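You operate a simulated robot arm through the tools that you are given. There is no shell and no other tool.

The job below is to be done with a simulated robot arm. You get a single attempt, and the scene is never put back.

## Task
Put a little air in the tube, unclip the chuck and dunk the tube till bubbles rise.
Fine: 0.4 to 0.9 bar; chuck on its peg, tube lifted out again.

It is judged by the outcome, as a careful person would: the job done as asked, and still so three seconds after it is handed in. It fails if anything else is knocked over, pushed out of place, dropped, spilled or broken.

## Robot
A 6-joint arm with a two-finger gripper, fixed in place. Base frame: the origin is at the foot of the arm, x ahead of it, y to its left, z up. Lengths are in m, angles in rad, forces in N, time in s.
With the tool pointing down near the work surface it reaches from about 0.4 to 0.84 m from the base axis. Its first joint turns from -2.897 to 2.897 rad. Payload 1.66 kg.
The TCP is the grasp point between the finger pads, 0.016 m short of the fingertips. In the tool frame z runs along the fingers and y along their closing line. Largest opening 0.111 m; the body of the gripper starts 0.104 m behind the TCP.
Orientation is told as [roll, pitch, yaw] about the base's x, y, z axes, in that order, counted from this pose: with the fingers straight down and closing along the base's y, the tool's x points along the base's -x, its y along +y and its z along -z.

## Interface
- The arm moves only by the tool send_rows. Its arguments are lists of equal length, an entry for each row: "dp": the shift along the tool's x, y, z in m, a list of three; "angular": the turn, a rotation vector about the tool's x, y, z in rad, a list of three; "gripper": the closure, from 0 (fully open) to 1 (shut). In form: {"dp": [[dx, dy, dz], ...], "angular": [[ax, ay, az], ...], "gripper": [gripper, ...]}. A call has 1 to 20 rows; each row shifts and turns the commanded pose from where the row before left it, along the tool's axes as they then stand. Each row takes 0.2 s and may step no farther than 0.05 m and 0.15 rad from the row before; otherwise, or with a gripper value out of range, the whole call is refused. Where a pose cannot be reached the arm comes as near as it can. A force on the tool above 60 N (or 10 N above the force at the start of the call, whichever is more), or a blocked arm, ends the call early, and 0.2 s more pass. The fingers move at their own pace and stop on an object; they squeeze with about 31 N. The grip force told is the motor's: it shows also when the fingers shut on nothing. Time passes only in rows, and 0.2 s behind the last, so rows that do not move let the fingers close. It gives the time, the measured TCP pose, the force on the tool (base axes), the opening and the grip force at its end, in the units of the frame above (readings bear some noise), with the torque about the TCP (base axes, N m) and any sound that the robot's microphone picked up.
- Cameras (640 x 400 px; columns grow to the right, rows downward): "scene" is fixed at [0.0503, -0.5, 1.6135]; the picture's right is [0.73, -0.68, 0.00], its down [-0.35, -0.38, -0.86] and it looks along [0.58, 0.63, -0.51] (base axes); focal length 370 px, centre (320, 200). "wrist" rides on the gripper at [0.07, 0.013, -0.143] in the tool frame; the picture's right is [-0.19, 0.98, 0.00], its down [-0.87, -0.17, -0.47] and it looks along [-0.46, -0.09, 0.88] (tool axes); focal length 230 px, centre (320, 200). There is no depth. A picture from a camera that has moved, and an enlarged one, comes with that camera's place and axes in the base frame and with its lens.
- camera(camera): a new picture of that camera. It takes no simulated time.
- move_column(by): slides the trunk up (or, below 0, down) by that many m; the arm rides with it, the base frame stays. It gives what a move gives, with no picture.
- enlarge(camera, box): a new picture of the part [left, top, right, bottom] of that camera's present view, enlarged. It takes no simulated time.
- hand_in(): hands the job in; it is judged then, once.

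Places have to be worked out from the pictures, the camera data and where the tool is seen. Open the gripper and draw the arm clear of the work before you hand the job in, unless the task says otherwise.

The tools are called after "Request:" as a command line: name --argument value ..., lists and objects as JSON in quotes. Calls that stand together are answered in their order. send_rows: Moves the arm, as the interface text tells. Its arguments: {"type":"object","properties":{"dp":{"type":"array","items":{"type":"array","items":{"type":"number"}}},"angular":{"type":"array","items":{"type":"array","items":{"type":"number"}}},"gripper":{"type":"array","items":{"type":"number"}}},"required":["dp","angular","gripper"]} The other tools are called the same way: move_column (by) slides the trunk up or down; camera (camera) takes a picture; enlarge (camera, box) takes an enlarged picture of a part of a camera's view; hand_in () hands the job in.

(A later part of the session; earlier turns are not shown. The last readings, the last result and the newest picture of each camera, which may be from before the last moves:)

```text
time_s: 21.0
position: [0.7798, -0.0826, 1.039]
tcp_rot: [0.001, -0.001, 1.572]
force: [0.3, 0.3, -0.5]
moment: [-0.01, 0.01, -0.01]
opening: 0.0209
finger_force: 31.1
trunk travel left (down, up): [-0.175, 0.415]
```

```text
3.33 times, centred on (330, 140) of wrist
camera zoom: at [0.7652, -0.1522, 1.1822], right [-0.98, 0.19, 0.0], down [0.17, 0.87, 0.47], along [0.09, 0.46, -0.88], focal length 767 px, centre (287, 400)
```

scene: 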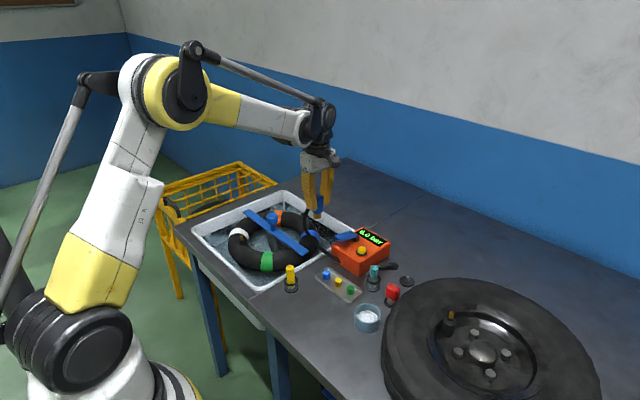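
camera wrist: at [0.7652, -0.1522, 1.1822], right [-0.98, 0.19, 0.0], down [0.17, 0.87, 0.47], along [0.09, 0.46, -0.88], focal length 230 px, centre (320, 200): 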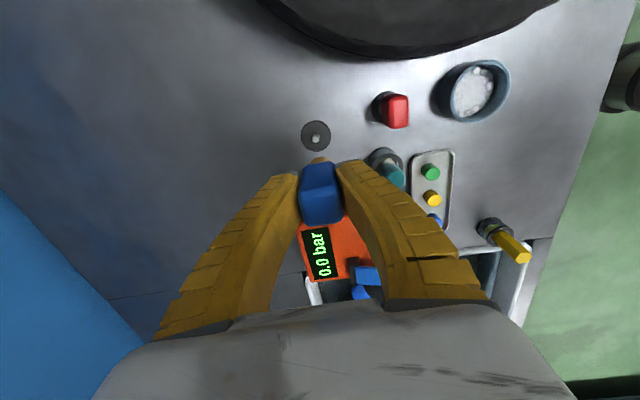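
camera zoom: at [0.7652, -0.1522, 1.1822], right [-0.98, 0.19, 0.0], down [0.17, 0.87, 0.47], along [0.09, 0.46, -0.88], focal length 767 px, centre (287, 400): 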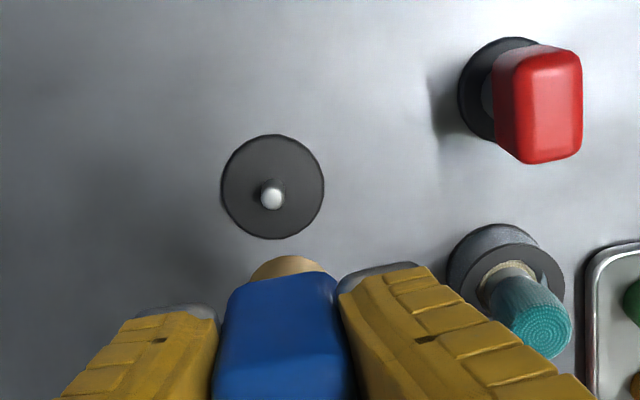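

Comparing the held chuck with the stud in both cameras, the stud is about 7 mm farther in +x and about 2 mm in +y. I correct for that, lower partway and measure again.

Request:
send_rows --dp '[[-0.002, -0.007, 0.02], [0, 0, 0.025]]' --angular '[[0, 0, 0], [0, 0, 0]]' --gripper '[1, 1]'

Request:
enlarge --camera "wrist" --box '[280, 100, 360, 170]'

Request:
enlarge --camera "scene" --box '[380, 225, 440, 285]'

```text
time_s: 21.6
position: [0.7852, -0.079, 0.9936]
tcp_rot: [0.0, 0.002, 1.57]
force: [0.8, 0.0, -1.1]
moment: [0.02, 0.02, -0.03]
opening: 0.0212
finger_force: 31.5
trunk travel left (down, up): [-0.175, 0.415]
```

```text
5.71 times, centred on (320, 135) of wrist
camera zoom: at [0.7724, -0.1485, 1.1375], right [-0.98, 0.19, 0.0], down [0.17, 0.87, 0.47], along [0.09, 0.46, -0.88], focal length 1315 px, centre (320, 571)
```

zoom: 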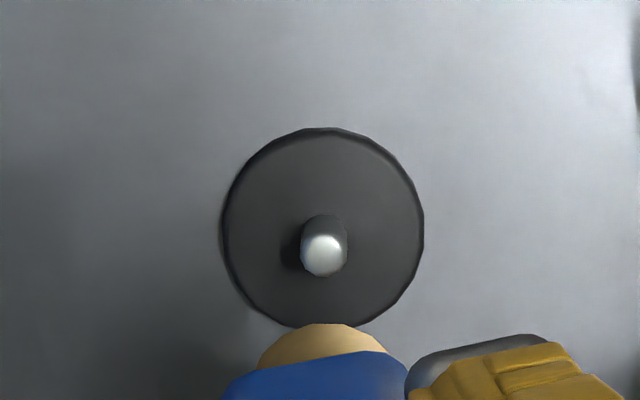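

```text
6.67 times, centred on (410, 255) of scene
camera zoom: at [0.0503, -0.5, 1.6135], right [0.73, -0.68, 0.0], down [-0.35, -0.38, -0.86], along [0.58, 0.63, -0.51], focal length 2467 px, centre (-280, -167)
```

zoom: 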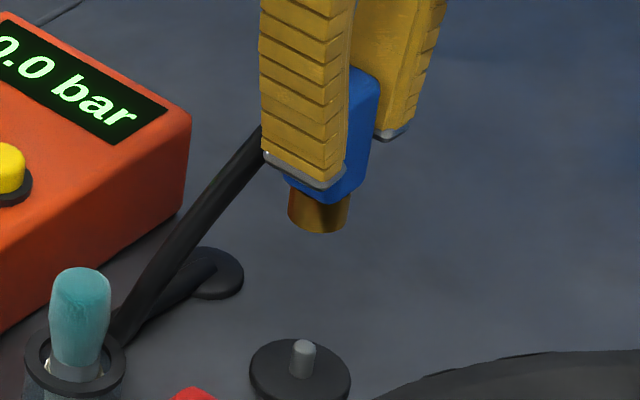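

The x alignment is now good. The two cameras disagree by a few mm in y, so I zoom in more tightly on the scene view for a finer measure.

Request:
enlarge --camera "scene" --box '[395, 245, 425, 290]'

Request:
enlarge --camera "wrist" --box '[295, 120, 345, 160]'

```text
8.89 times, centred on (410, 268) of scene
camera zoom: at [0.0503, -0.5, 1.6135], right [0.73, -0.68, 0.0], down [-0.35, -0.38, -0.86], along [0.58, 0.63, -0.51], focal length 3290 px, centre (-480, -400)
```

zoom: 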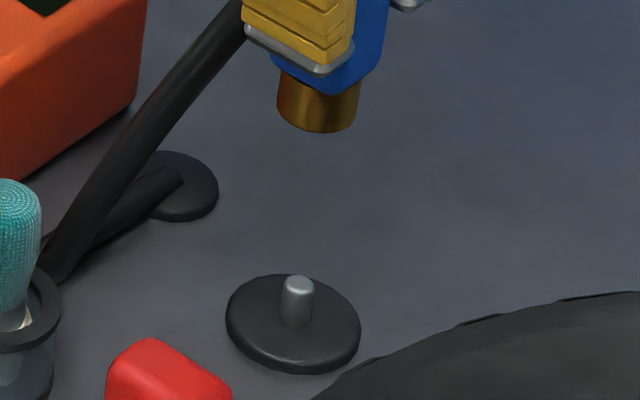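

```text
10.00 times, centred on (320, 140) of wrist
camera zoom: at [0.7724, -0.1485, 1.1375], right [-0.98, 0.19, 0.0], down [0.17, 0.87, 0.47], along [0.09, 0.46, -0.88], focal length 2301 px, centre (320, 800)
```

zoom: 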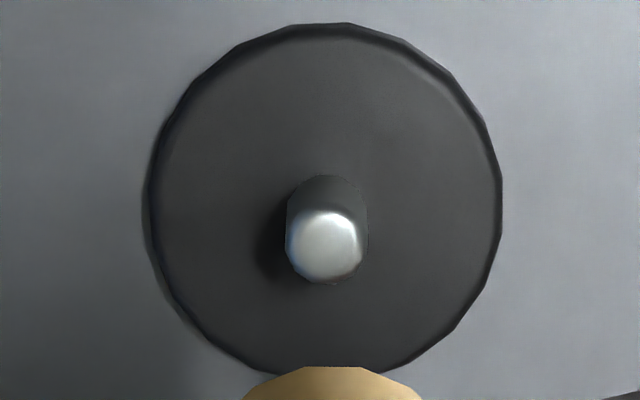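

Combined: the chuck needs about 4.5 mm toward -y, with x fine. I apply that and lower to just above the stud.

Request:
send_rows --dp '[[0.0045, 0, 0.02], [0, 0, 0.02]]' --angular '[[0, 0, 0], [0, 0, 0]]' --gripper '[1, 1]'

Request:
enlarge --camera "scene" --box '[390, 250, 425, 290]'

Request:
enlarge --camera "wrist" --box '[280, 80, 360, 160]'

```text
time_s: 22.2
position: [0.785, -0.0824, 0.9546]
tcp_rot: [0.0, -0.002, 1.571]
force: [-0.3, 0.0, -1.0]
moment: [-0.01, -0.01, -0.02]
opening: 0.021
finger_force: 30.6
trunk travel left (down, up): [-0.175, 0.415]
```

```text
10.00 times, centred on (408, 270) of scene
camera zoom: at [0.0503, -0.5, 1.6135], right [0.73, -0.68, 0.0], down [-0.35, -0.38, -0.86], along [0.58, 0.63, -0.51], focal length 3701 px, centre (-555, -500)
```

zoom: 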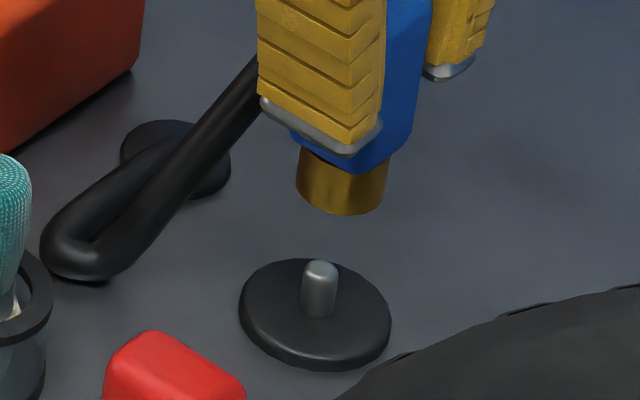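

```text
5.00 times, centred on (320, 120) of wrist
camera zoom: at [0.7729, -0.1538, 1.0982], right [-0.98, 0.19, 0.0], down [0.17, 0.87, 0.47], along [0.09, 0.46, -0.88], focal length 1150 px, centre (320, 600)
```

zoom: 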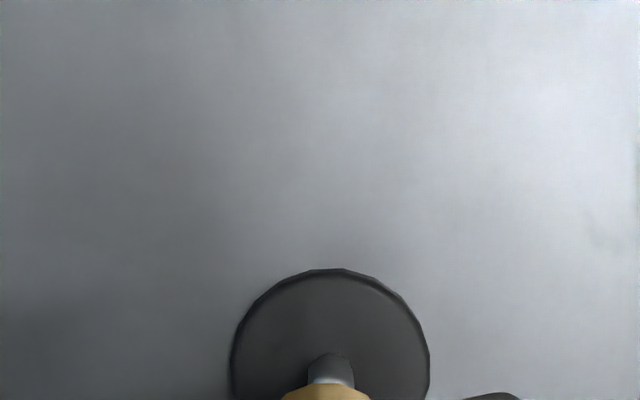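

It's within about 1 mm now. I make a tiny correction and lower to just touching the stud top, watching force.

Request:
send_rows --dp '[[-0.0008, 0.001, 0.01], [0, 0, 0.01]]' --angular '[[0, 0, 0], [0, 0, 0]]' --gripper '[1, 1]'

Request:
enlarge --camera "scene" --box '[390, 250, 425, 290]'

```text
time_s: 22.8
position: [0.7841, -0.0832, 0.9359]
tcp_rot: [0.001, 0.0, 1.57]
force: [0.3, 0.6, -0.4]
moment: [-0.02, 0.02, 0.02]
opening: 0.0209
finger_force: 31.0
trunk travel left (down, up): [-0.175, 0.415]
```

```text
10.00 times, centred on (408, 270) of scene
camera zoom: at [0.0503, -0.5, 1.6135], right [0.73, -0.68, 0.0], down [-0.35, -0.38, -0.86], along [0.58, 0.63, -0.51], focal length 3701 px, centre (-555, -500)
```

zoom: 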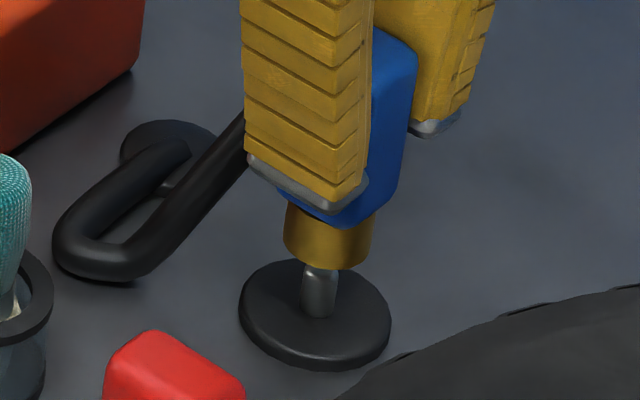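

Aligned within about 1 mm, roughly 9 mm above the stud. I lower in small steps, watching force.

Request:
send_rows --dp '[[0, 0, 0.005], [0, 0, 0.005], [0, 0, 0.004]]' --angular '[[0, 0, 0], [0, 0, 0], [0, 0, 0]]' --gripper '[1, 1, 1]'

Request:
enlarge --camera "scene" --box '[390, 250, 425, 290]'

```text
time_s: 23.6
position: [0.7837, -0.0836, 0.9223]
tcp_rot: [-0.001, 0.0, 1.57]
force: [-0.4, 0.1, -0.9]
moment: [-0.01, -0.01, -0.04]
opening: 0.021
finger_force: 31.4
trunk travel left (down, up): [-0.175, 0.415]
```

```text
10.00 times, centred on (408, 270) of scene
camera zoom: at [0.0503, -0.5, 1.6135], right [0.73, -0.68, 0.0], down [-0.35, -0.38, -0.86], along [0.58, 0.63, -0.51], focal length 3701 px, centre (-555, -500)
```

zoom: 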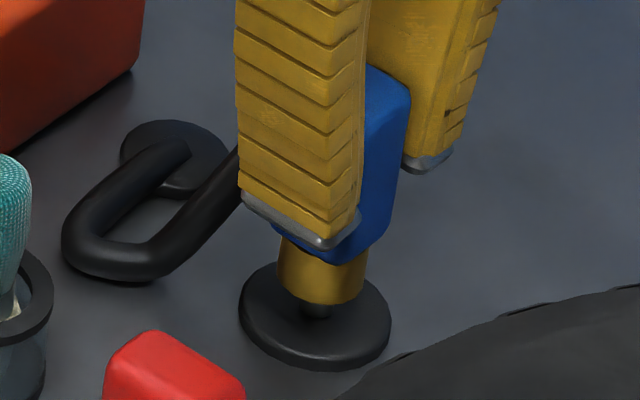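

No resistance, and the collar is sliding over the stud. I continue down till it seats.

Request:
send_rows --dp '[[0, 0, 0.004], [0, 0, 0.004]]' --angular '[[0, 0, 0], [0, 0, 0]]' --gripper '[1, 1]'

Request:
enlarge --camera "scene" --box '[390, 250, 425, 290]'

```text
time_s: 24.2
position: [0.7855, -0.0839, 0.9135]
tcp_rot: [-0.001, -0.001, 1.571]
force: [0.0, -0.2, -1.1]
moment: [0.01, -0.01, 0.02]
opening: 0.0213
finger_force: 31.0
trunk travel left (down, up): [-0.175, 0.415]
```

```text
10.00 times, centred on (408, 270) of scene
camera zoom: at [0.0503, -0.5, 1.6135], right [0.73, -0.68, 0.0], down [-0.35, -0.38, -0.86], along [0.58, 0.63, -0.51], focal length 3701 px, centre (-555, -500)
```

zoom: 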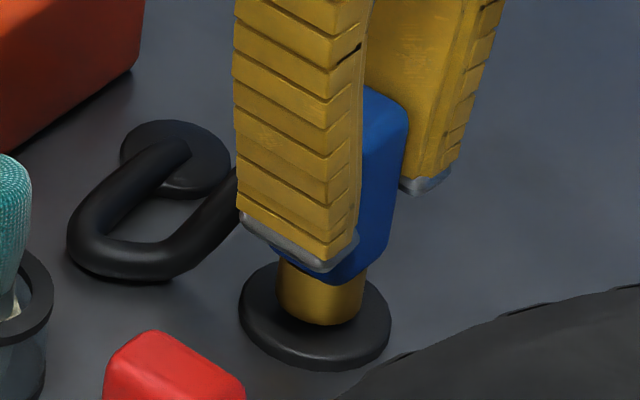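

About 5 mm more to the disc. I lower gently further.

Request:
send_rows --dp '[[0, 0, 0.003], [0, 0, 0.002]]' --angular '[[0, 0, 0], [0, 0, 0]]' --gripper '[1, 1]'

Request:
enlarge --camera "scene" --box '[390, 250, 425, 290]'

```text
time_s: 24.8
position: [0.7856, -0.0834, 0.9097]
tcp_rot: [0.0, 0.0, 1.571]
force: [-0.4, -0.6, 2.5]
moment: [0.01, -0.01, 0.02]
opening: 0.0214
finger_force: 31.2
trunk travel left (down, up): [-0.175, 0.415]
```

```text
10.00 times, centred on (408, 270) of scene
camera zoom: at [0.0503, -0.5, 1.6135], right [0.73, -0.68, 0.0], down [-0.35, -0.38, -0.86], along [0.58, 0.63, -0.51], focal length 3701 px, centre (-555, -500)
```

zoom: 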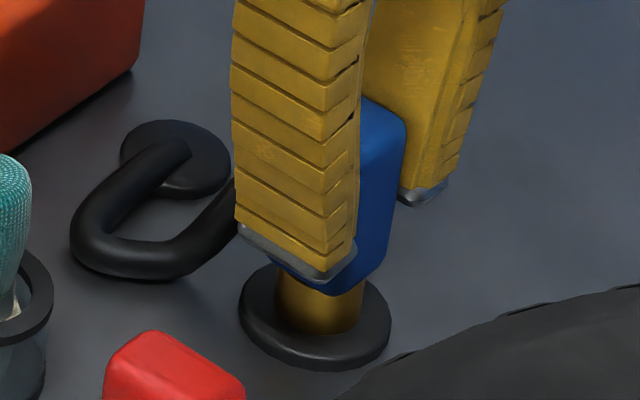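

Force went up by 3.5 N — it is touching. One more millimetre or two of press to seat it.

Request:
send_rows --dp '[[0, 0, 0.002], [0, 0, 0.001]]' --angular '[[0, 0, 0], [0, 0, 0]]' --gripper '[1, 1]'

Request:
enlarge --camera "scene" --box '[390, 250, 425, 290]'

```text
time_s: 25.4
position: [0.7864, -0.0828, 0.9061]
tcp_rot: [-0.001, 0.0, 1.57]
force: [2.8, 0.2, 13.8]
moment: [0.06, -0.04, -0.02]
opening: 0.0265
finger_force: 31.0
trunk travel left (down, up): [-0.175, 0.415]
```

```text
10.00 times, centred on (408, 270) of scene
camera zoom: at [0.0503, -0.5, 1.6135], right [0.73, -0.68, 0.0], down [-0.35, -0.38, -0.86], along [0.58, 0.63, -0.51], focal length 3701 px, centre (-555, -500)
```

zoom: 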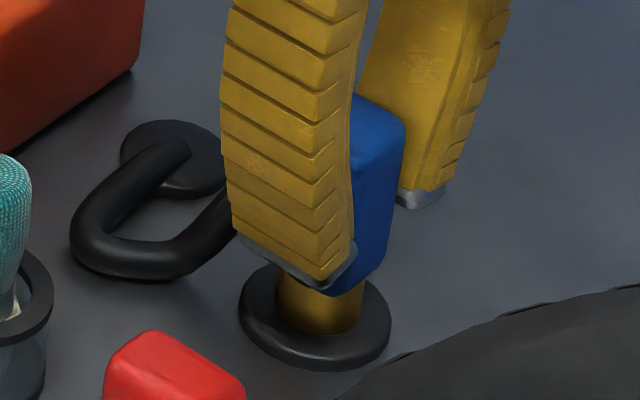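

The chuck is seated firmly on its peg at 13.8 N. I relieve the press slightly and open the fingers partway, then check before rising.

Request:
send_rows --dp '[[0, 0, -0.002], [0, 0, 0], [0, 0, 0], [0, 0, 0]]' --angular '[[0, 0, 0], [0, 0, 0], [0, 0, 0], [0, 0, 0]]' --gripper '[1, 0.45, 0.45, 0.45]'

Request:
enlarge --camera "scene" --box '[380, 230, 440, 290]'

Request:
camera --camera "wrist"

```text
time_s: 26.4
position: [0.7866, -0.0841, 0.9077]
tcp_rot: [-0.001, -0.001, 1.571]
force: [0.2, 0.8, -0.2]
moment: [0.02, 0.02, 0.02]
opening: 0.0627
finger_force: 0.7
trunk travel left (down, up): [-0.175, 0.415]
```

```text
6.67 times, centred on (410, 260) of scene
camera zoom: at [0.0503, -0.5, 1.6135], right [0.73, -0.68, 0.0], down [-0.35, -0.38, -0.86], along [0.58, 0.63, -0.51], focal length 2467 px, centre (-280, -200)
```

zoom: 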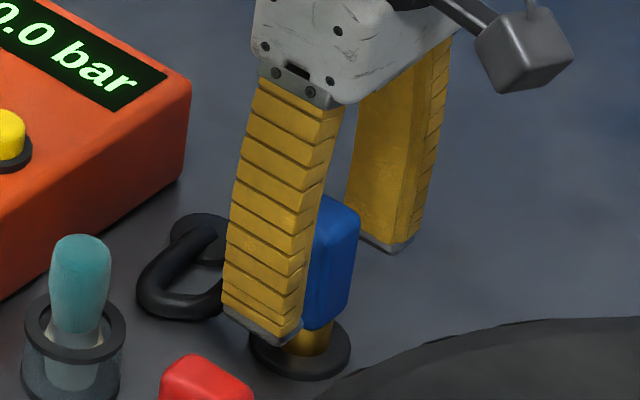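

```text
taken
camera wrist: at [0.7725, -0.1536, 1.0508], right [-0.98, 0.19, 0.0], down [0.17, 0.87, 0.47], along [0.09, 0.46, -0.88], focal length 230 px, centre (320, 200)
```

wrist: 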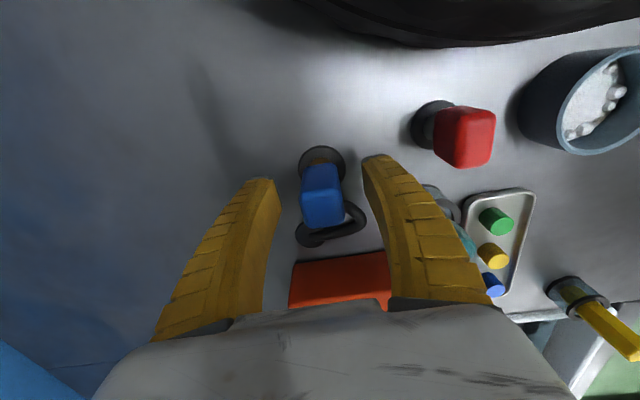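

The chuck stands on its peg and the fingers are free. I rise straight up, keeping clear of the brush.

Request:
send_rows --dp '[[0, 0, -0.03], [0, 0, -0.05], [0, 0, -0.05], [0, 0, -0.03]]' --angular '[[0, 0, 0], [0, 0, 0], [0, 0, 0], [0, 0, 0]]' --gripper '[0.45, 0.45, 0.45, 0.45]'

Request:
enlarge --camera "scene" --box '[340, 210, 440, 310]'

Request:
enlarge --camera "scene" --box '[190, 180, 340, 290]'

```text
time_s: 27.4
position: [0.7846, -0.0835, 1.0671]
tcp_rot: [-0.002, 0.001, 1.572]
force: [-0.4, 0.7, -0.7]
moment: [0.0, -0.01, 0.01]
opening: 0.0632
finger_force: 1.2
trunk travel left (down, up): [-0.175, 0.415]
```

```text
4.00 times, centred on (390, 260) of scene
camera zoom: at [0.0503, -0.5, 1.6135], right [0.73, -0.68, 0.0], down [-0.35, -0.38, -0.86], along [0.58, 0.63, -0.51], focal length 1480 px, centre (40, -40)
```

zoom: 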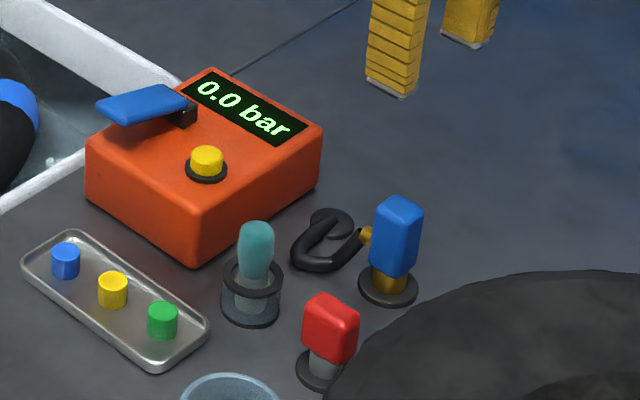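

```text
3.64 times, centred on (265, 235) of scene
camera zoom: at [0.0503, -0.5, 1.6135], right [0.73, -0.68, 0.0], down [-0.35, -0.38, -0.86], along [0.58, 0.63, -0.51], focal length 1346 px, centre (520, 73)
```

zoom: 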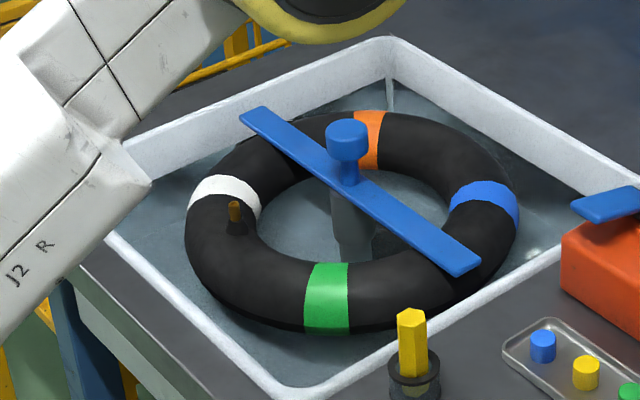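

The chuck sits on its peg with its hose, and nothing else has been disturbed. Next I close the fingers and travel high to above the dunk bar's knob at about (0.649, 0.391).

Request:
send_rows --dp '[[-0.0475, 0.0136, 0], [-0.0475, 0.0136, 0], [-0.0475, 0.0136, 0], [-0.0475, 0.0136, 0], [-0.0475, 0.0136, 0], [-0.0475, 0.0136, 0], [-0.0475, 0.0136, 0], [-0.0475, 0.0136, 0], [-0.0475, 0.0136, 0], [-0.0475, 0.0136, 0]]' --angular '[[0, 0, 0], [0, 0, 0], [0, 0, 0], [0, 0, 0], [0, 0, 0], [0, 0, 0], [0, 0, 0], [0, 0, 0], [0, 0, 0], [0, 0, 0]]' --gripper '[0.45, 0.45, 0.45, 0.45, 0.45, 0.45, 0.45, 0.45, 0.45, 0.45]'

Request:
camera --camera "wrist"

Request:
enlarge --camera "scene" --box '[190, 150, 350, 280]'

```text
time_s: 29.6
position: [0.6501, 0.3933, 1.0683]
tcp_rot: [-0.001, 0.0, 1.571]
force: [-0.1, 0.9, -0.1]
moment: [-0.06, -0.02, -0.01]
opening: 0.063
finger_force: 1.4
trunk travel left (down, up): [-0.175, 0.415]
```

```text
taken
camera wrist: at [0.6355, 0.3245, 1.2114], right [-0.98, 0.19, 0.0], down [0.17, 0.87, 0.47], along [0.09, 0.46, -0.88], focal length 230 px, centre (320, 200)
```

wrist: 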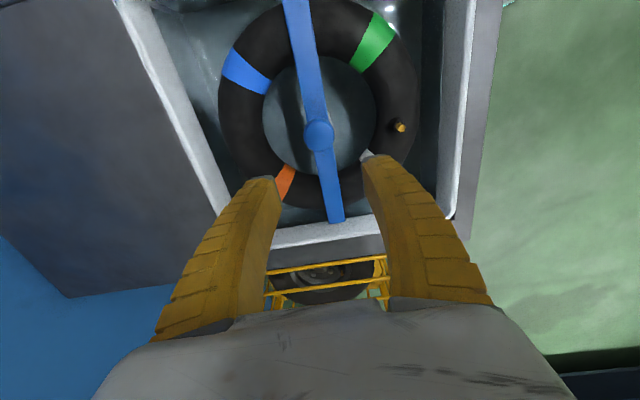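

```text
3.08 times, centred on (270, 215) of scene
camera zoom: at [0.0503, -0.5, 1.6135], right [0.73, -0.68, 0.0], down [-0.35, -0.38, -0.86], along [0.58, 0.63, -0.51], focal length 1139 px, centre (474, 154)
```

zoom: 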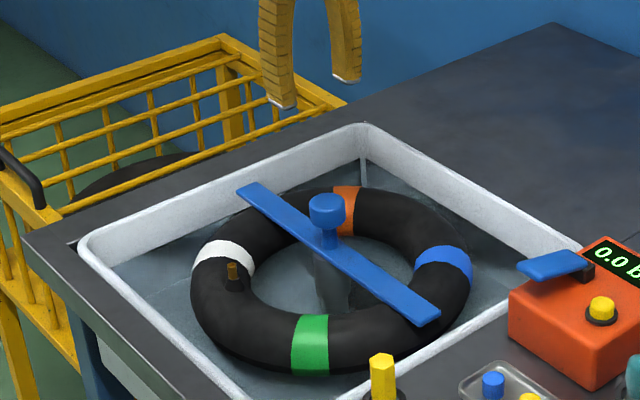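

The knob is at about (0.650, 0.388), about 4 cm across, top ≈0.92. I close the fingers, centre over it, and come down to just above.

Request:
send_rows --dp '[[0.003, 0, 0], [0.002, 0, 0.03], [0, 0, 0.04], [0, 0, 0.03], [0, 0, 0.008]]' --angular '[[0, 0, 0], [0, 0, 0], [0, 0, 0], [0, 0, 0], [0, 0, 0]]' --gripper '[1, 1, 1, 1, 1]'

Request:
enlarge --camera "scene" --box '[220, 165, 340, 275]'

Request:
enlarge --camera "wrist" --box '[220, 60, 420, 220]'

```text
time_s: 30.8
position: [0.6499, 0.3879, 0.9595]
tcp_rot: [0.001, 0.0, 1.571]
force: [0.0, 0.3, -0.4]
moment: [0.0, 0.0, 0.0]
opening: 0.0
finger_force: 28.7
trunk travel left (down, up): [-0.175, 0.415]
```

```text
3.64 times, centred on (280, 220) of scene
camera zoom: at [0.0503, -0.5, 1.6135], right [0.73, -0.68, 0.0], down [-0.35, -0.38, -0.86], along [0.58, 0.63, -0.51], focal length 1346 px, centre (466, 127)
```

zoom: 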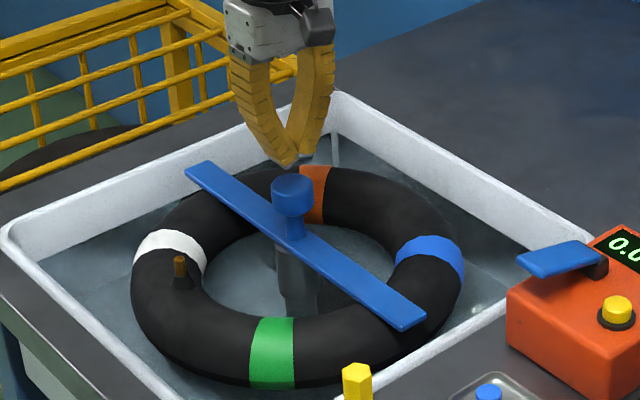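

```text
2.50 times, centred on (320, 140) of wrist
camera zoom: at [0.6358, 0.3179, 1.1036], right [-0.98, 0.19, 0.0], down [0.17, 0.87, 0.47], along [0.09, 0.46, -0.88], focal length 575 px, centre (320, 350)
```

zoom: 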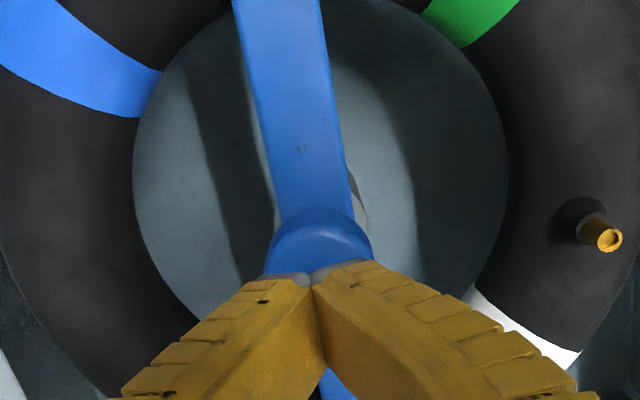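

The fingertips are centred over the knob. I push down in small steps, watching force and the tube.

Request:
send_rows --dp '[[0, 0, 0.008], [0, 0, 0.008], [0, 0, 0.006], [0, 0, 0.006]]' --angular '[[0, 0, 0], [0, 0, 0], [0, 0, 0], [0, 0, 0]]' --gripper '[1, 1, 1, 1]'

Request:
enlarge --camera "scene" --box '[220, 165, 340, 275]'

```text
time_s: 31.8
position: [0.6486, 0.3859, 0.9321]
tcp_rot: [-0.001, 0.001, 1.57]
force: [-0.1, 0.3, -0.1]
moment: [0.04, -0.04, -0.02]
opening: 0.0
finger_force: 28.5
trunk travel left (down, up): [-0.175, 0.415]
```

```text
3.64 times, centred on (280, 220) of scene
camera zoom: at [0.0503, -0.5, 1.6135], right [0.73, -0.68, 0.0], down [-0.35, -0.38, -0.86], along [0.58, 0.63, -0.51], focal length 1346 px, centre (466, 127)
```

zoom: 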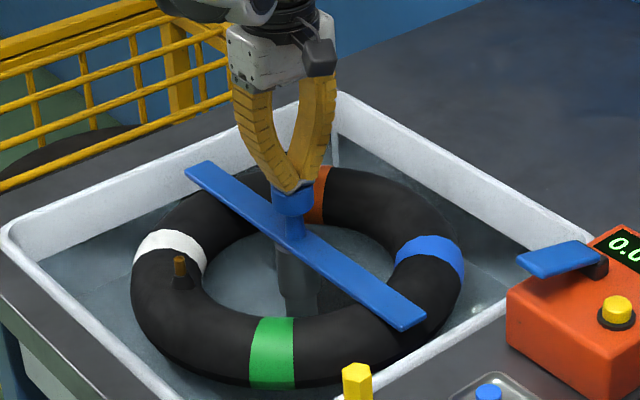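

Just reaching the knob's top. I keep pressing.

Request:
send_rows --dp '[[0, 0, 0.005], [0, 0, 0.005], [0, 0, 0.005]]' --angular '[[0, 0, 0], [0, 0, 0], [0, 0, 0]]' --gripper '[1, 1, 1]'

Request:
enlarge --camera "scene" --box '[220, 165, 340, 275]'

```text
time_s: 32.6
position: [0.6488, 0.3862, 0.9172]
tcp_rot: [-0.001, -0.001, 1.57]
force: [3.6, 3.2, 5.7]
moment: [0.07, -0.02, 0.0]
opening: 0.006
finger_force: 27.8
trunk travel left (down, up): [-0.175, 0.415]
```

```text
3.64 times, centred on (280, 220) of scene
camera zoom: at [0.0503, -0.5, 1.6135], right [0.73, -0.68, 0.0], down [-0.35, -0.38, -0.86], along [0.58, 0.63, -0.51], focal length 1346 px, centre (466, 127)
```

zoom: 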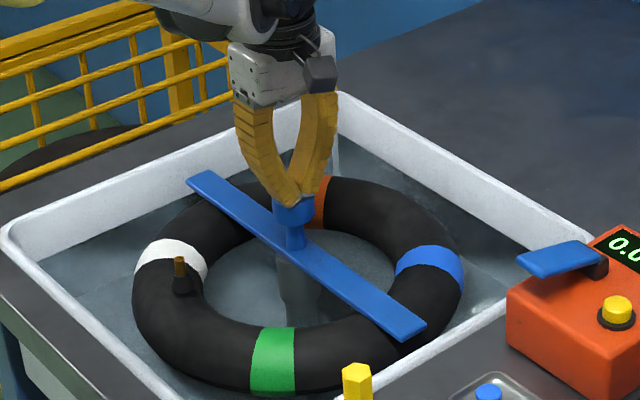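

The bar and tube are sinking at about 6 N. I keep pushing in steps.

Request:
send_rows --dp '[[0, 0, 0.006], [0, 0, 0.006], [0, 0, 0.006]]' --angular '[[0, 0, 0], [0, 0, 0], [0, 0, 0]]' --gripper '[1, 1, 1]'

Request:
enlarge --camera "scene" --box '[220, 165, 340, 275]'

```text
time_s: 33.4
position: [0.6493, 0.3864, 0.899]
tcp_rot: [-0.001, -0.002, 1.571]
force: [0.0, 1.8, 4.9]
moment: [0.06, -0.01, 0.0]
opening: 0.0057
finger_force: 28.5
trunk travel left (down, up): [-0.175, 0.415]
```

```text
3.64 times, centred on (280, 220) of scene
camera zoom: at [0.0503, -0.5, 1.6135], right [0.73, -0.68, 0.0], down [-0.35, -0.38, -0.86], along [0.58, 0.63, -0.51], focal length 1346 px, centre (466, 127)
```

zoom: 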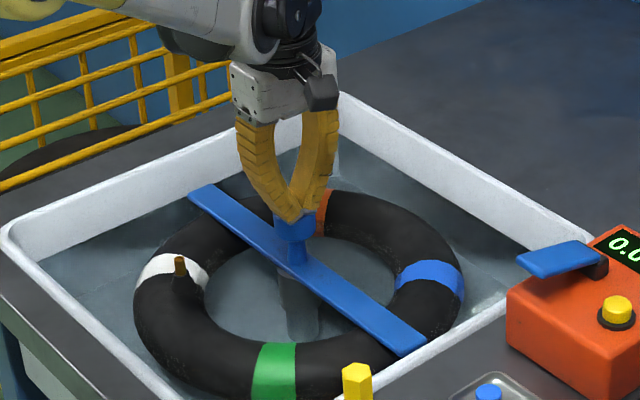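

The tube keeps sinking smoothly at about 5 N, with no bubbles yet. I push on.

Request:
send_rows --dp '[[0, 0, 0.006], [0, 0, 0.006], [0, 0, 0.006]]' --angular '[[0, 0, 0], [0, 0, 0], [0, 0, 0]]' --gripper '[1, 1, 1]'

Request:
enlarge --camera "scene" --box '[220, 165, 340, 275]'

```text
time_s: 34.2
position: [0.6482, 0.3876, 0.8805]
tcp_rot: [0.0, 0.001, 1.571]
force: [-0.5, 0.3, 6.1]
moment: [0.07, -0.02, -0.01]
opening: 0.0059
finger_force: 28.9
trunk travel left (down, up): [-0.175, 0.415]
```

```text
3.64 times, centred on (280, 220) of scene
camera zoom: at [0.0503, -0.5, 1.6135], right [0.73, -0.68, 0.0], down [-0.35, -0.38, -0.86], along [0.58, 0.63, -0.51], focal length 1346 px, centre (466, 127)
```

zoom: 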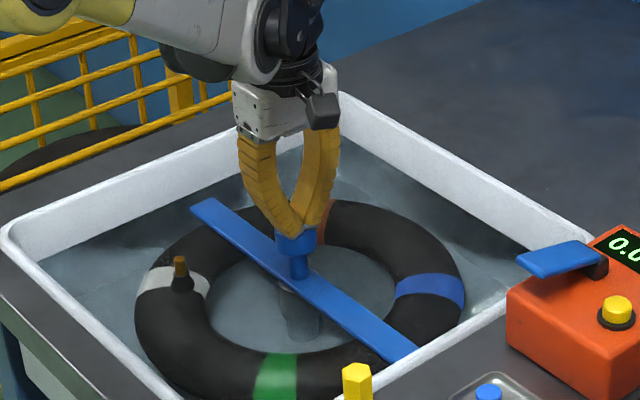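

The tube is going under water now. I continue pressing, with the hand still well above the rim.

Request:
send_rows --dp '[[0, 0, 0.005], [0, 0, 0.005], [0, 0, 0.005]]' --angular '[[0, 0, 0], [0, 0, 0], [0, 0, 0]]' --gripper '[1, 1, 1]'

Request:
enlarge --camera "scene" --box '[220, 165, 340, 275]'

Request:
camera --camera "wrist"

```text
time_s: 35.0
position: [0.6484, 0.3877, 0.8656]
tcp_rot: [0.0, 0.0, 1.572]
force: [-2.3, -0.9, 4.1]
moment: [0.0, 0.0, 0.03]
opening: 0.0059
finger_force: 29.3
trunk travel left (down, up): [-0.175, 0.415]
```

```text
3.64 times, centred on (280, 220) of scene
camera zoom: at [0.0503, -0.5, 1.6135], right [0.73, -0.68, 0.0], down [-0.35, -0.38, -0.86], along [0.58, 0.63, -0.51], focal length 1346 px, centre (466, 127)
```

zoom: 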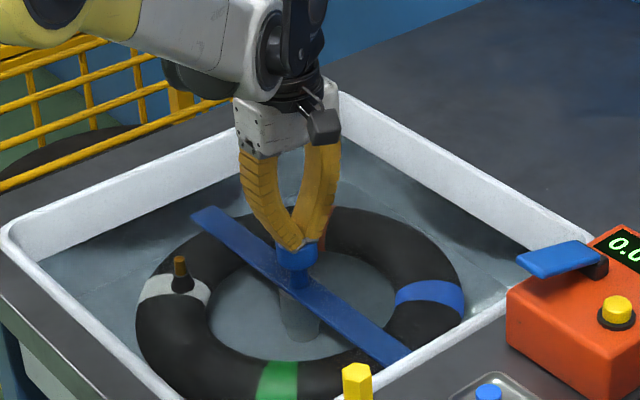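

```text
taken
camera wrist: at [0.635, 0.3167, 1.0086], right [-0.98, 0.19, 0.0], down [0.17, 0.87, 0.47], along [0.09, 0.46, -0.88], focal length 230 px, centre (320, 200)
```

wrist: 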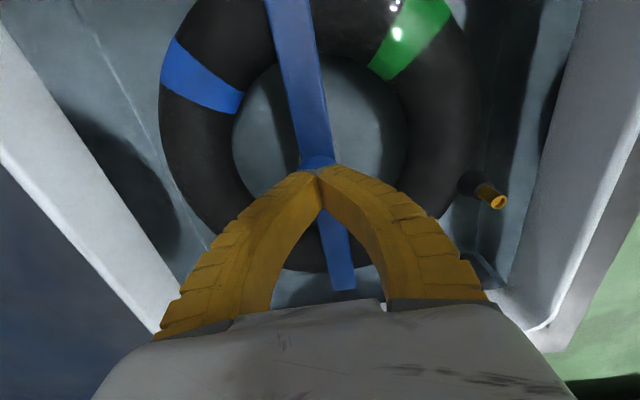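

The tube seems to be fully under. I hold it a second and look for bubbles.

Request:
send_rows --dp '[[0, 0, 0.003], [0, 0, 0], [0, 0, 0], [0, 0, 0]]' --angular '[[0, 0, 0], [0, 0, 0], [0, 0, 0], [0, 0, 0]]' --gripper '[1, 1, 1, 1]'

Request:
enlarge --camera "scene" --box '[210, 195, 340, 285]'

Request:
enlarge --camera "wrist" --box '[100, 0, 540, 300]'

```text
time_s: 36.0
position: [0.648, 0.3865, 0.8626]
tcp_rot: [0.0, 0.0, 1.57]
force: [0.9, -2.6, 4.5]
moment: [-0.01, 0.01, -0.03]
opening: 0.0061
finger_force: 28.6
trunk travel left (down, up): [-0.175, 0.415]
```

```text
4.44 times, centred on (275, 240) of scene
camera zoom: at [0.0503, -0.5, 1.6135], right [0.73, -0.68, 0.0], down [-0.35, -0.38, -0.86], along [0.58, 0.63, -0.51], focal length 1645 px, centre (520, 22)
```

zoom: 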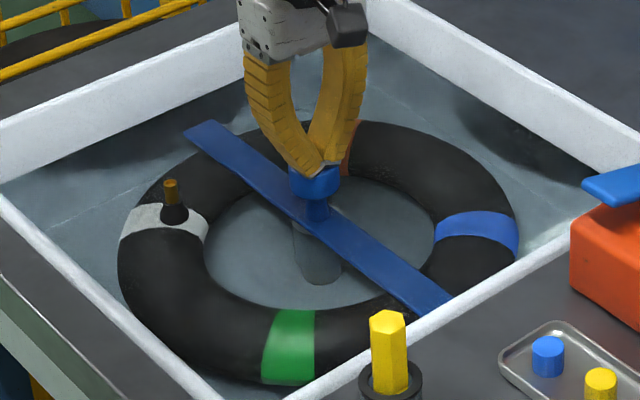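

```text
1.33 times, centred on (320, 150) of wrist
camera zoom: at [0.635, 0.3171, 1.0056], right [-0.98, 0.19, 0.0], down [0.17, 0.87, 0.47], along [0.09, 0.46, -0.88], focal length 307 px, centre (320, 267)
```

zoom: 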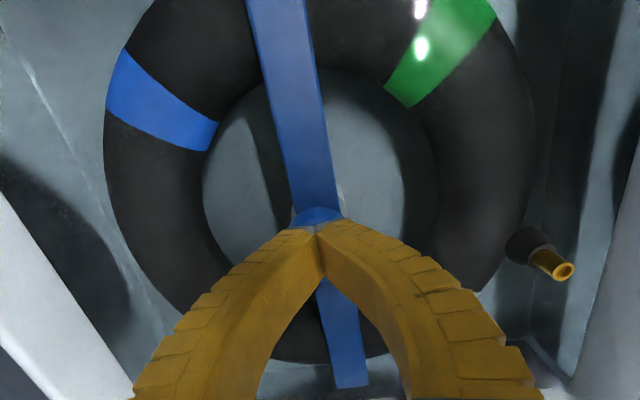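

No bubbles or sound yet; force is still about 5 N so there is more travel. I push deeper in steps.

Request:
send_rows --dp '[[0, 0, 0.005], [0, 0, 0.005], [0, 0, 0.003], [0, 0, 0]]' --angular '[[0, 0, 0], [0, 0, 0], [0, 0, 0], [0, 0, 0]]' --gripper '[1, 1, 1, 1]'

Request:
enlarge --camera "scene" --box '[210, 195, 340, 285]'

Request:
enlarge --camera "wrist" --box '[100, 0, 540, 300]'

```text
time_s: 37.0
position: [0.648, 0.3875, 0.8505]
tcp_rot: [0.0, 0.0, 1.569]
force: [0.4, 0.0, 3.4]
moment: [0.02, -0.02, 0.03]
opening: 0.0059
finger_force: 28.7
trunk travel left (down, up): [-0.175, 0.415]
```

```text
4.44 times, centred on (275, 240) of scene
camera zoom: at [0.0503, -0.5, 1.6135], right [0.73, -0.68, 0.0], down [-0.35, -0.38, -0.86], along [0.58, 0.63, -0.51], focal length 1645 px, centre (520, 22)
```

zoom: 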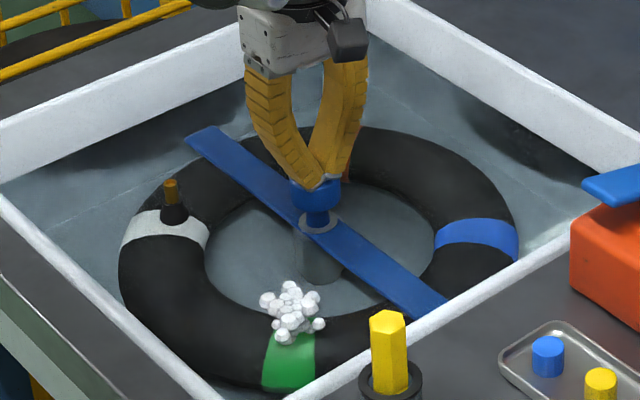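

```text
1.33 times, centred on (320, 150) of wrist
camera zoom: at [0.6351, 0.3174, 0.9931], right [-0.98, 0.19, 0.0], down [0.17, 0.87, 0.47], along [0.09, 0.46, -0.88], focal length 307 px, centre (320, 267)
```

zoom: 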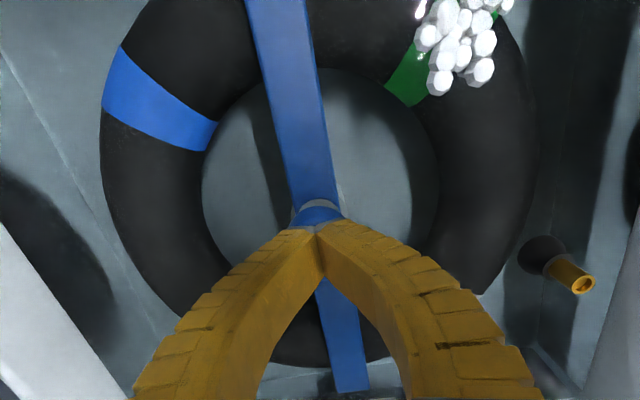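

Bubbles rise at the green band. I hold briefly so it is clearly seen, then raise slowly to let the tube come up.

Request:
send_rows --dp '[[0, 0, 0], [0, 0, 0], [0, 0, -0.008], [0, 0, -0.01], [0, 0, -0.01], [0, 0, -0.01]]' --angular '[[0, 0, 0], [0, 0, 0], [0, 0, 0], [0, 0, 0], [0, 0, 0], [0, 0, 0]]' --gripper '[1, 1, 1, 1, 1, 1]'

Request:
enlarge --camera "scene" --box '[210, 195, 340, 285]'

```text
time_s: 38.4
position: [0.6494, 0.3877, 0.8875]
tcp_rot: [0.0, 0.001, 1.572]
force: [-0.4, 0.1, 0.2]
moment: [0.03, 0.0, -0.02]
opening: 0.0
finger_force: 28.9
trunk travel left (down, up): [-0.175, 0.415]
```

```text
4.44 times, centred on (275, 240) of scene
camera zoom: at [0.0503, -0.5, 1.6135], right [0.73, -0.68, 0.0], down [-0.35, -0.38, -0.86], along [0.58, 0.63, -0.51], focal length 1645 px, centre (520, 22)
```

zoom: 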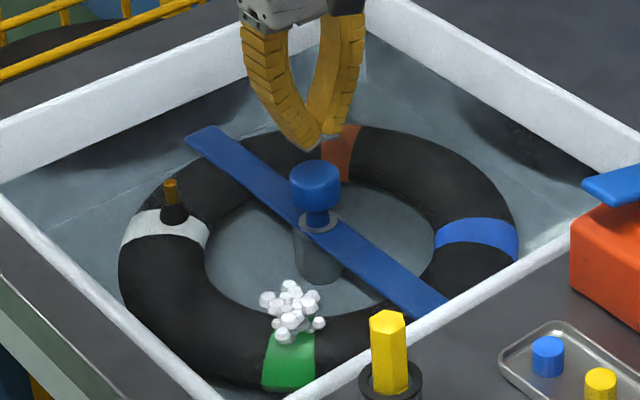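

The bar stays down by itself, so I have to lift it by its knob. I open the fingers here above the knob, then go down astride it.

Request:
send_rows --dp '[[0, 0, 0], [0, 0, 0], [0, 0, 0.03], [0, 0, 0.03]]' --angular '[[0, 0, 0], [0, 0, 0], [0, 0, 0], [0, 0, 0]]' --gripper '[0.35, 0.35, 0.35, 0.35]'

Request:
enlarge --camera "scene" --box '[230, 180, 320, 270]'

Request:
enlarge --camera "wrist" --box '[180, 40, 460, 260]'

```text
time_s: 39.4
position: [0.6493, 0.3879, 0.8275]
tcp_rot: [0.0, -0.001, 1.571]
force: [0.0, 0.1, -0.6]
moment: [0.02, 0.02, 0.0]
opening: 0.0736
finger_force: 1.3
trunk travel left (down, up): [-0.175, 0.415]
```

```text
4.44 times, centred on (275, 225) of scene
camera zoom: at [0.0503, -0.5, 1.6135], right [0.73, -0.68, 0.0], down [-0.35, -0.38, -0.86], along [0.58, 0.63, -0.51], focal length 1645 px, centre (520, 89)
```

zoom: 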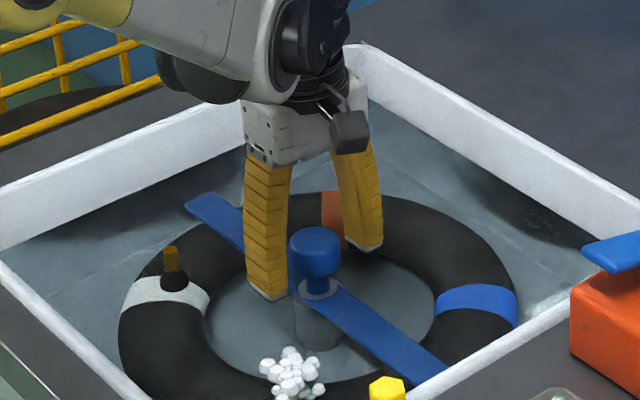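

```text
1.82 times, centred on (320, 150) of wrist
camera zoom: at [0.6359, 0.3181, 0.9712], right [-0.98, 0.19, 0.0], down [0.17, 0.87, 0.47], along [0.09, 0.46, -0.88], focal length 418 px, centre (320, 291)
```

zoom: 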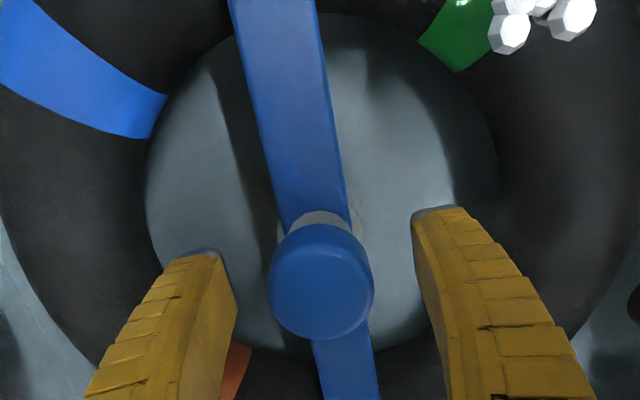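

The knob is centred between the fingers. I lower 6 mm more, close on it, and then lift in the next call.

Request:
send_rows --dp '[[0, 0, 0.006], [0, 0, 0], [0, 0, 0], [0, 0, 0]]' --angular '[[0, 0, 0], [0, 0, 0], [0, 0, 0], [0, 0, 0]]' --gripper '[0.35, 1, 1, 1]'

Request:
enlarge --camera "scene" --box '[230, 180, 320, 270]'

```text
time_s: 40.4
position: [0.6512, 0.3885, 0.8217]
tcp_rot: [0.002, 0.0, 1.57]
force: [4.4, 1.1, -0.6]
moment: [0.04, -0.02, 0.0]
opening: 0.0359
finger_force: 34.1
trunk travel left (down, up): [-0.175, 0.415]
```

```text
4.44 times, centred on (275, 225) of scene
camera zoom: at [0.0503, -0.5, 1.6135], right [0.73, -0.68, 0.0], down [-0.35, -0.38, -0.86], along [0.58, 0.63, -0.51], focal length 1645 px, centre (520, 89)
```

zoom: 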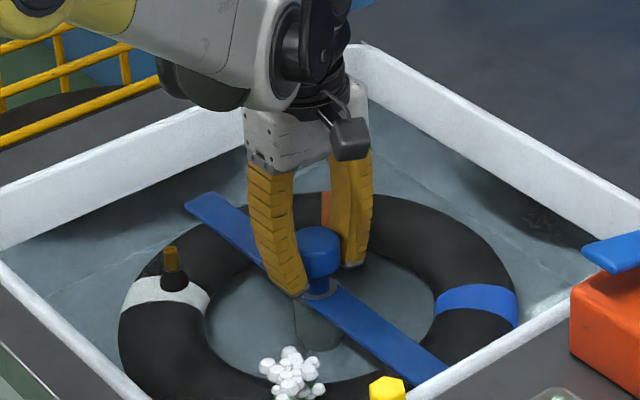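

Gripped at 36 mm. I lift it gently, about 7 cm in total, watching the force.

Request:
send_rows --dp '[[0, 0, -0.006], [0, 0, -0.01], [0, 0, -0.012], [0, 0, -0.012], [0, 0, -0.012]]' --angular '[[0, 0, 0], [0, 0, 0], [0, 0, 0], [0, 0, 0], [0, 0, 0]]' --gripper '[1, 1, 1, 1, 1]'

Request:
enlarge --camera "scene" --box '[220, 165, 340, 275]'

```text
time_s: 41.6
position: [0.6499, 0.389, 0.8749]
tcp_rot: [-0.001, 0.001, 1.572]
force: [3.1, 8.8, 2.3]
moment: [-0.15, -0.07, 0.02]
opening: 0.0357
finger_force: 34.0
trunk travel left (down, up): [-0.175, 0.415]
```

```text
3.64 times, centred on (280, 220) of scene
camera zoom: at [0.0503, -0.5, 1.6135], right [0.73, -0.68, 0.0], down [-0.35, -0.38, -0.86], along [0.58, 0.63, -0.51], focal length 1346 px, centre (466, 127)
```

zoom: 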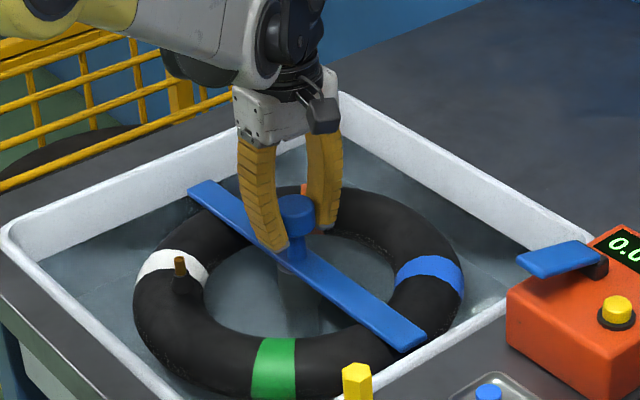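

The bar and tube come up together. I continue the remaining ~2.4 cm to the original height.

Request:
send_rows --dp '[[0, 0, -0.008], [0, 0, -0.008], [0, 0, -0.006]]' --angular '[[0, 0, 0], [0, 0, 0], [0, 0, 0]]' --gripper '[1, 1, 1]'

Request:
enlarge --camera "scene" --box '[220, 165, 340, 275]'

```text
time_s: 42.4
position: [0.65, 0.3882, 0.8959]
tcp_rot: [0.001, 0.0, 1.574]
force: [-0.2, 13.7, 4.5]
moment: [-0.29, -0.02, -0.01]
opening: 0.0361
finger_force: 33.7
trunk travel left (down, up): [-0.175, 0.415]
```

```text
3.64 times, centred on (280, 220) of scene
camera zoom: at [0.0503, -0.5, 1.6135], right [0.73, -0.68, 0.0], down [-0.35, -0.38, -0.86], along [0.58, 0.63, -0.51], focal length 1346 px, centre (466, 127)
```

zoom: 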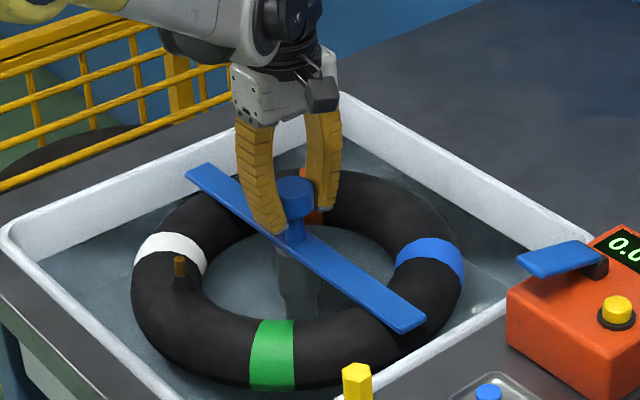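

The tube is essentially at its original height, with some side load building. I nudge up 2 mm, then open gently and check that it stays.

Request:
send_rows --dp '[[0, 0, -0.002], [0, 0, 0], [0, 0, 0], [0, 0, 0]]' --angular '[[0, 0, 0], [0, 0, 0], [0, 0, 0], [0, 0, 0]]' --gripper '[1, 1, 0.35, 0.35]'

Request:
enlarge --camera "scene" --box '[220, 165, 340, 275]'

Request:
camera --camera "wrist"

```text
time_s: 43.4
position: [0.6489, 0.3863, 0.8976]
tcp_rot: [-0.001, -0.001, 1.57]
force: [0.6, -0.6, 0.4]
moment: [-0.02, -0.01, 0.0]
opening: 0.0736
finger_force: 1.0
trunk travel left (down, up): [-0.175, 0.415]
```

```text
3.64 times, centred on (280, 220) of scene
camera zoom: at [0.0503, -0.5, 1.6135], right [0.73, -0.68, 0.0], down [-0.35, -0.38, -0.86], along [0.58, 0.63, -0.51], focal length 1346 px, centre (466, 127)
```

zoom: 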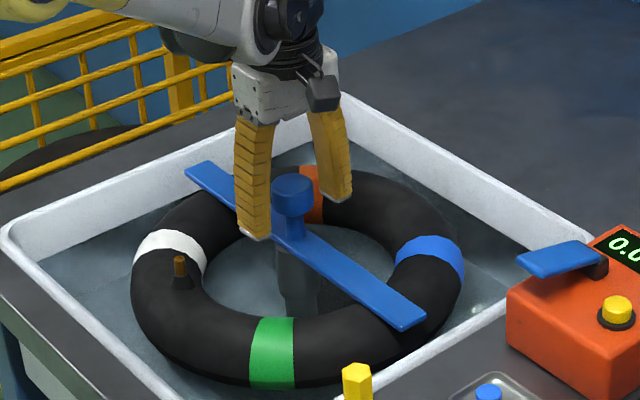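

```text
taken
camera wrist: at [0.6362, 0.3165, 1.0409], right [-0.98, 0.19, 0.0], down [0.17, 0.87, 0.47], along [0.09, 0.46, -0.88], focal length 230 px, centre (320, 200)
```

wrist: 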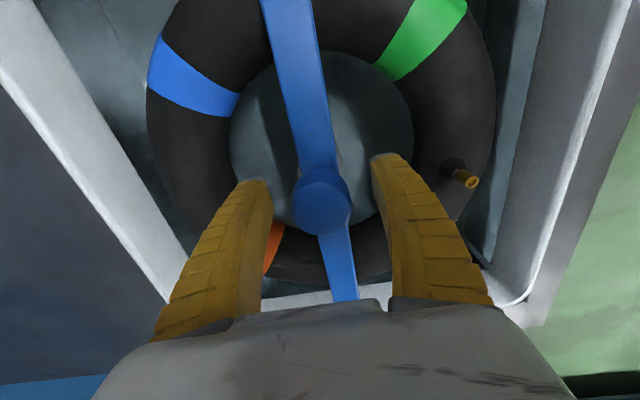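

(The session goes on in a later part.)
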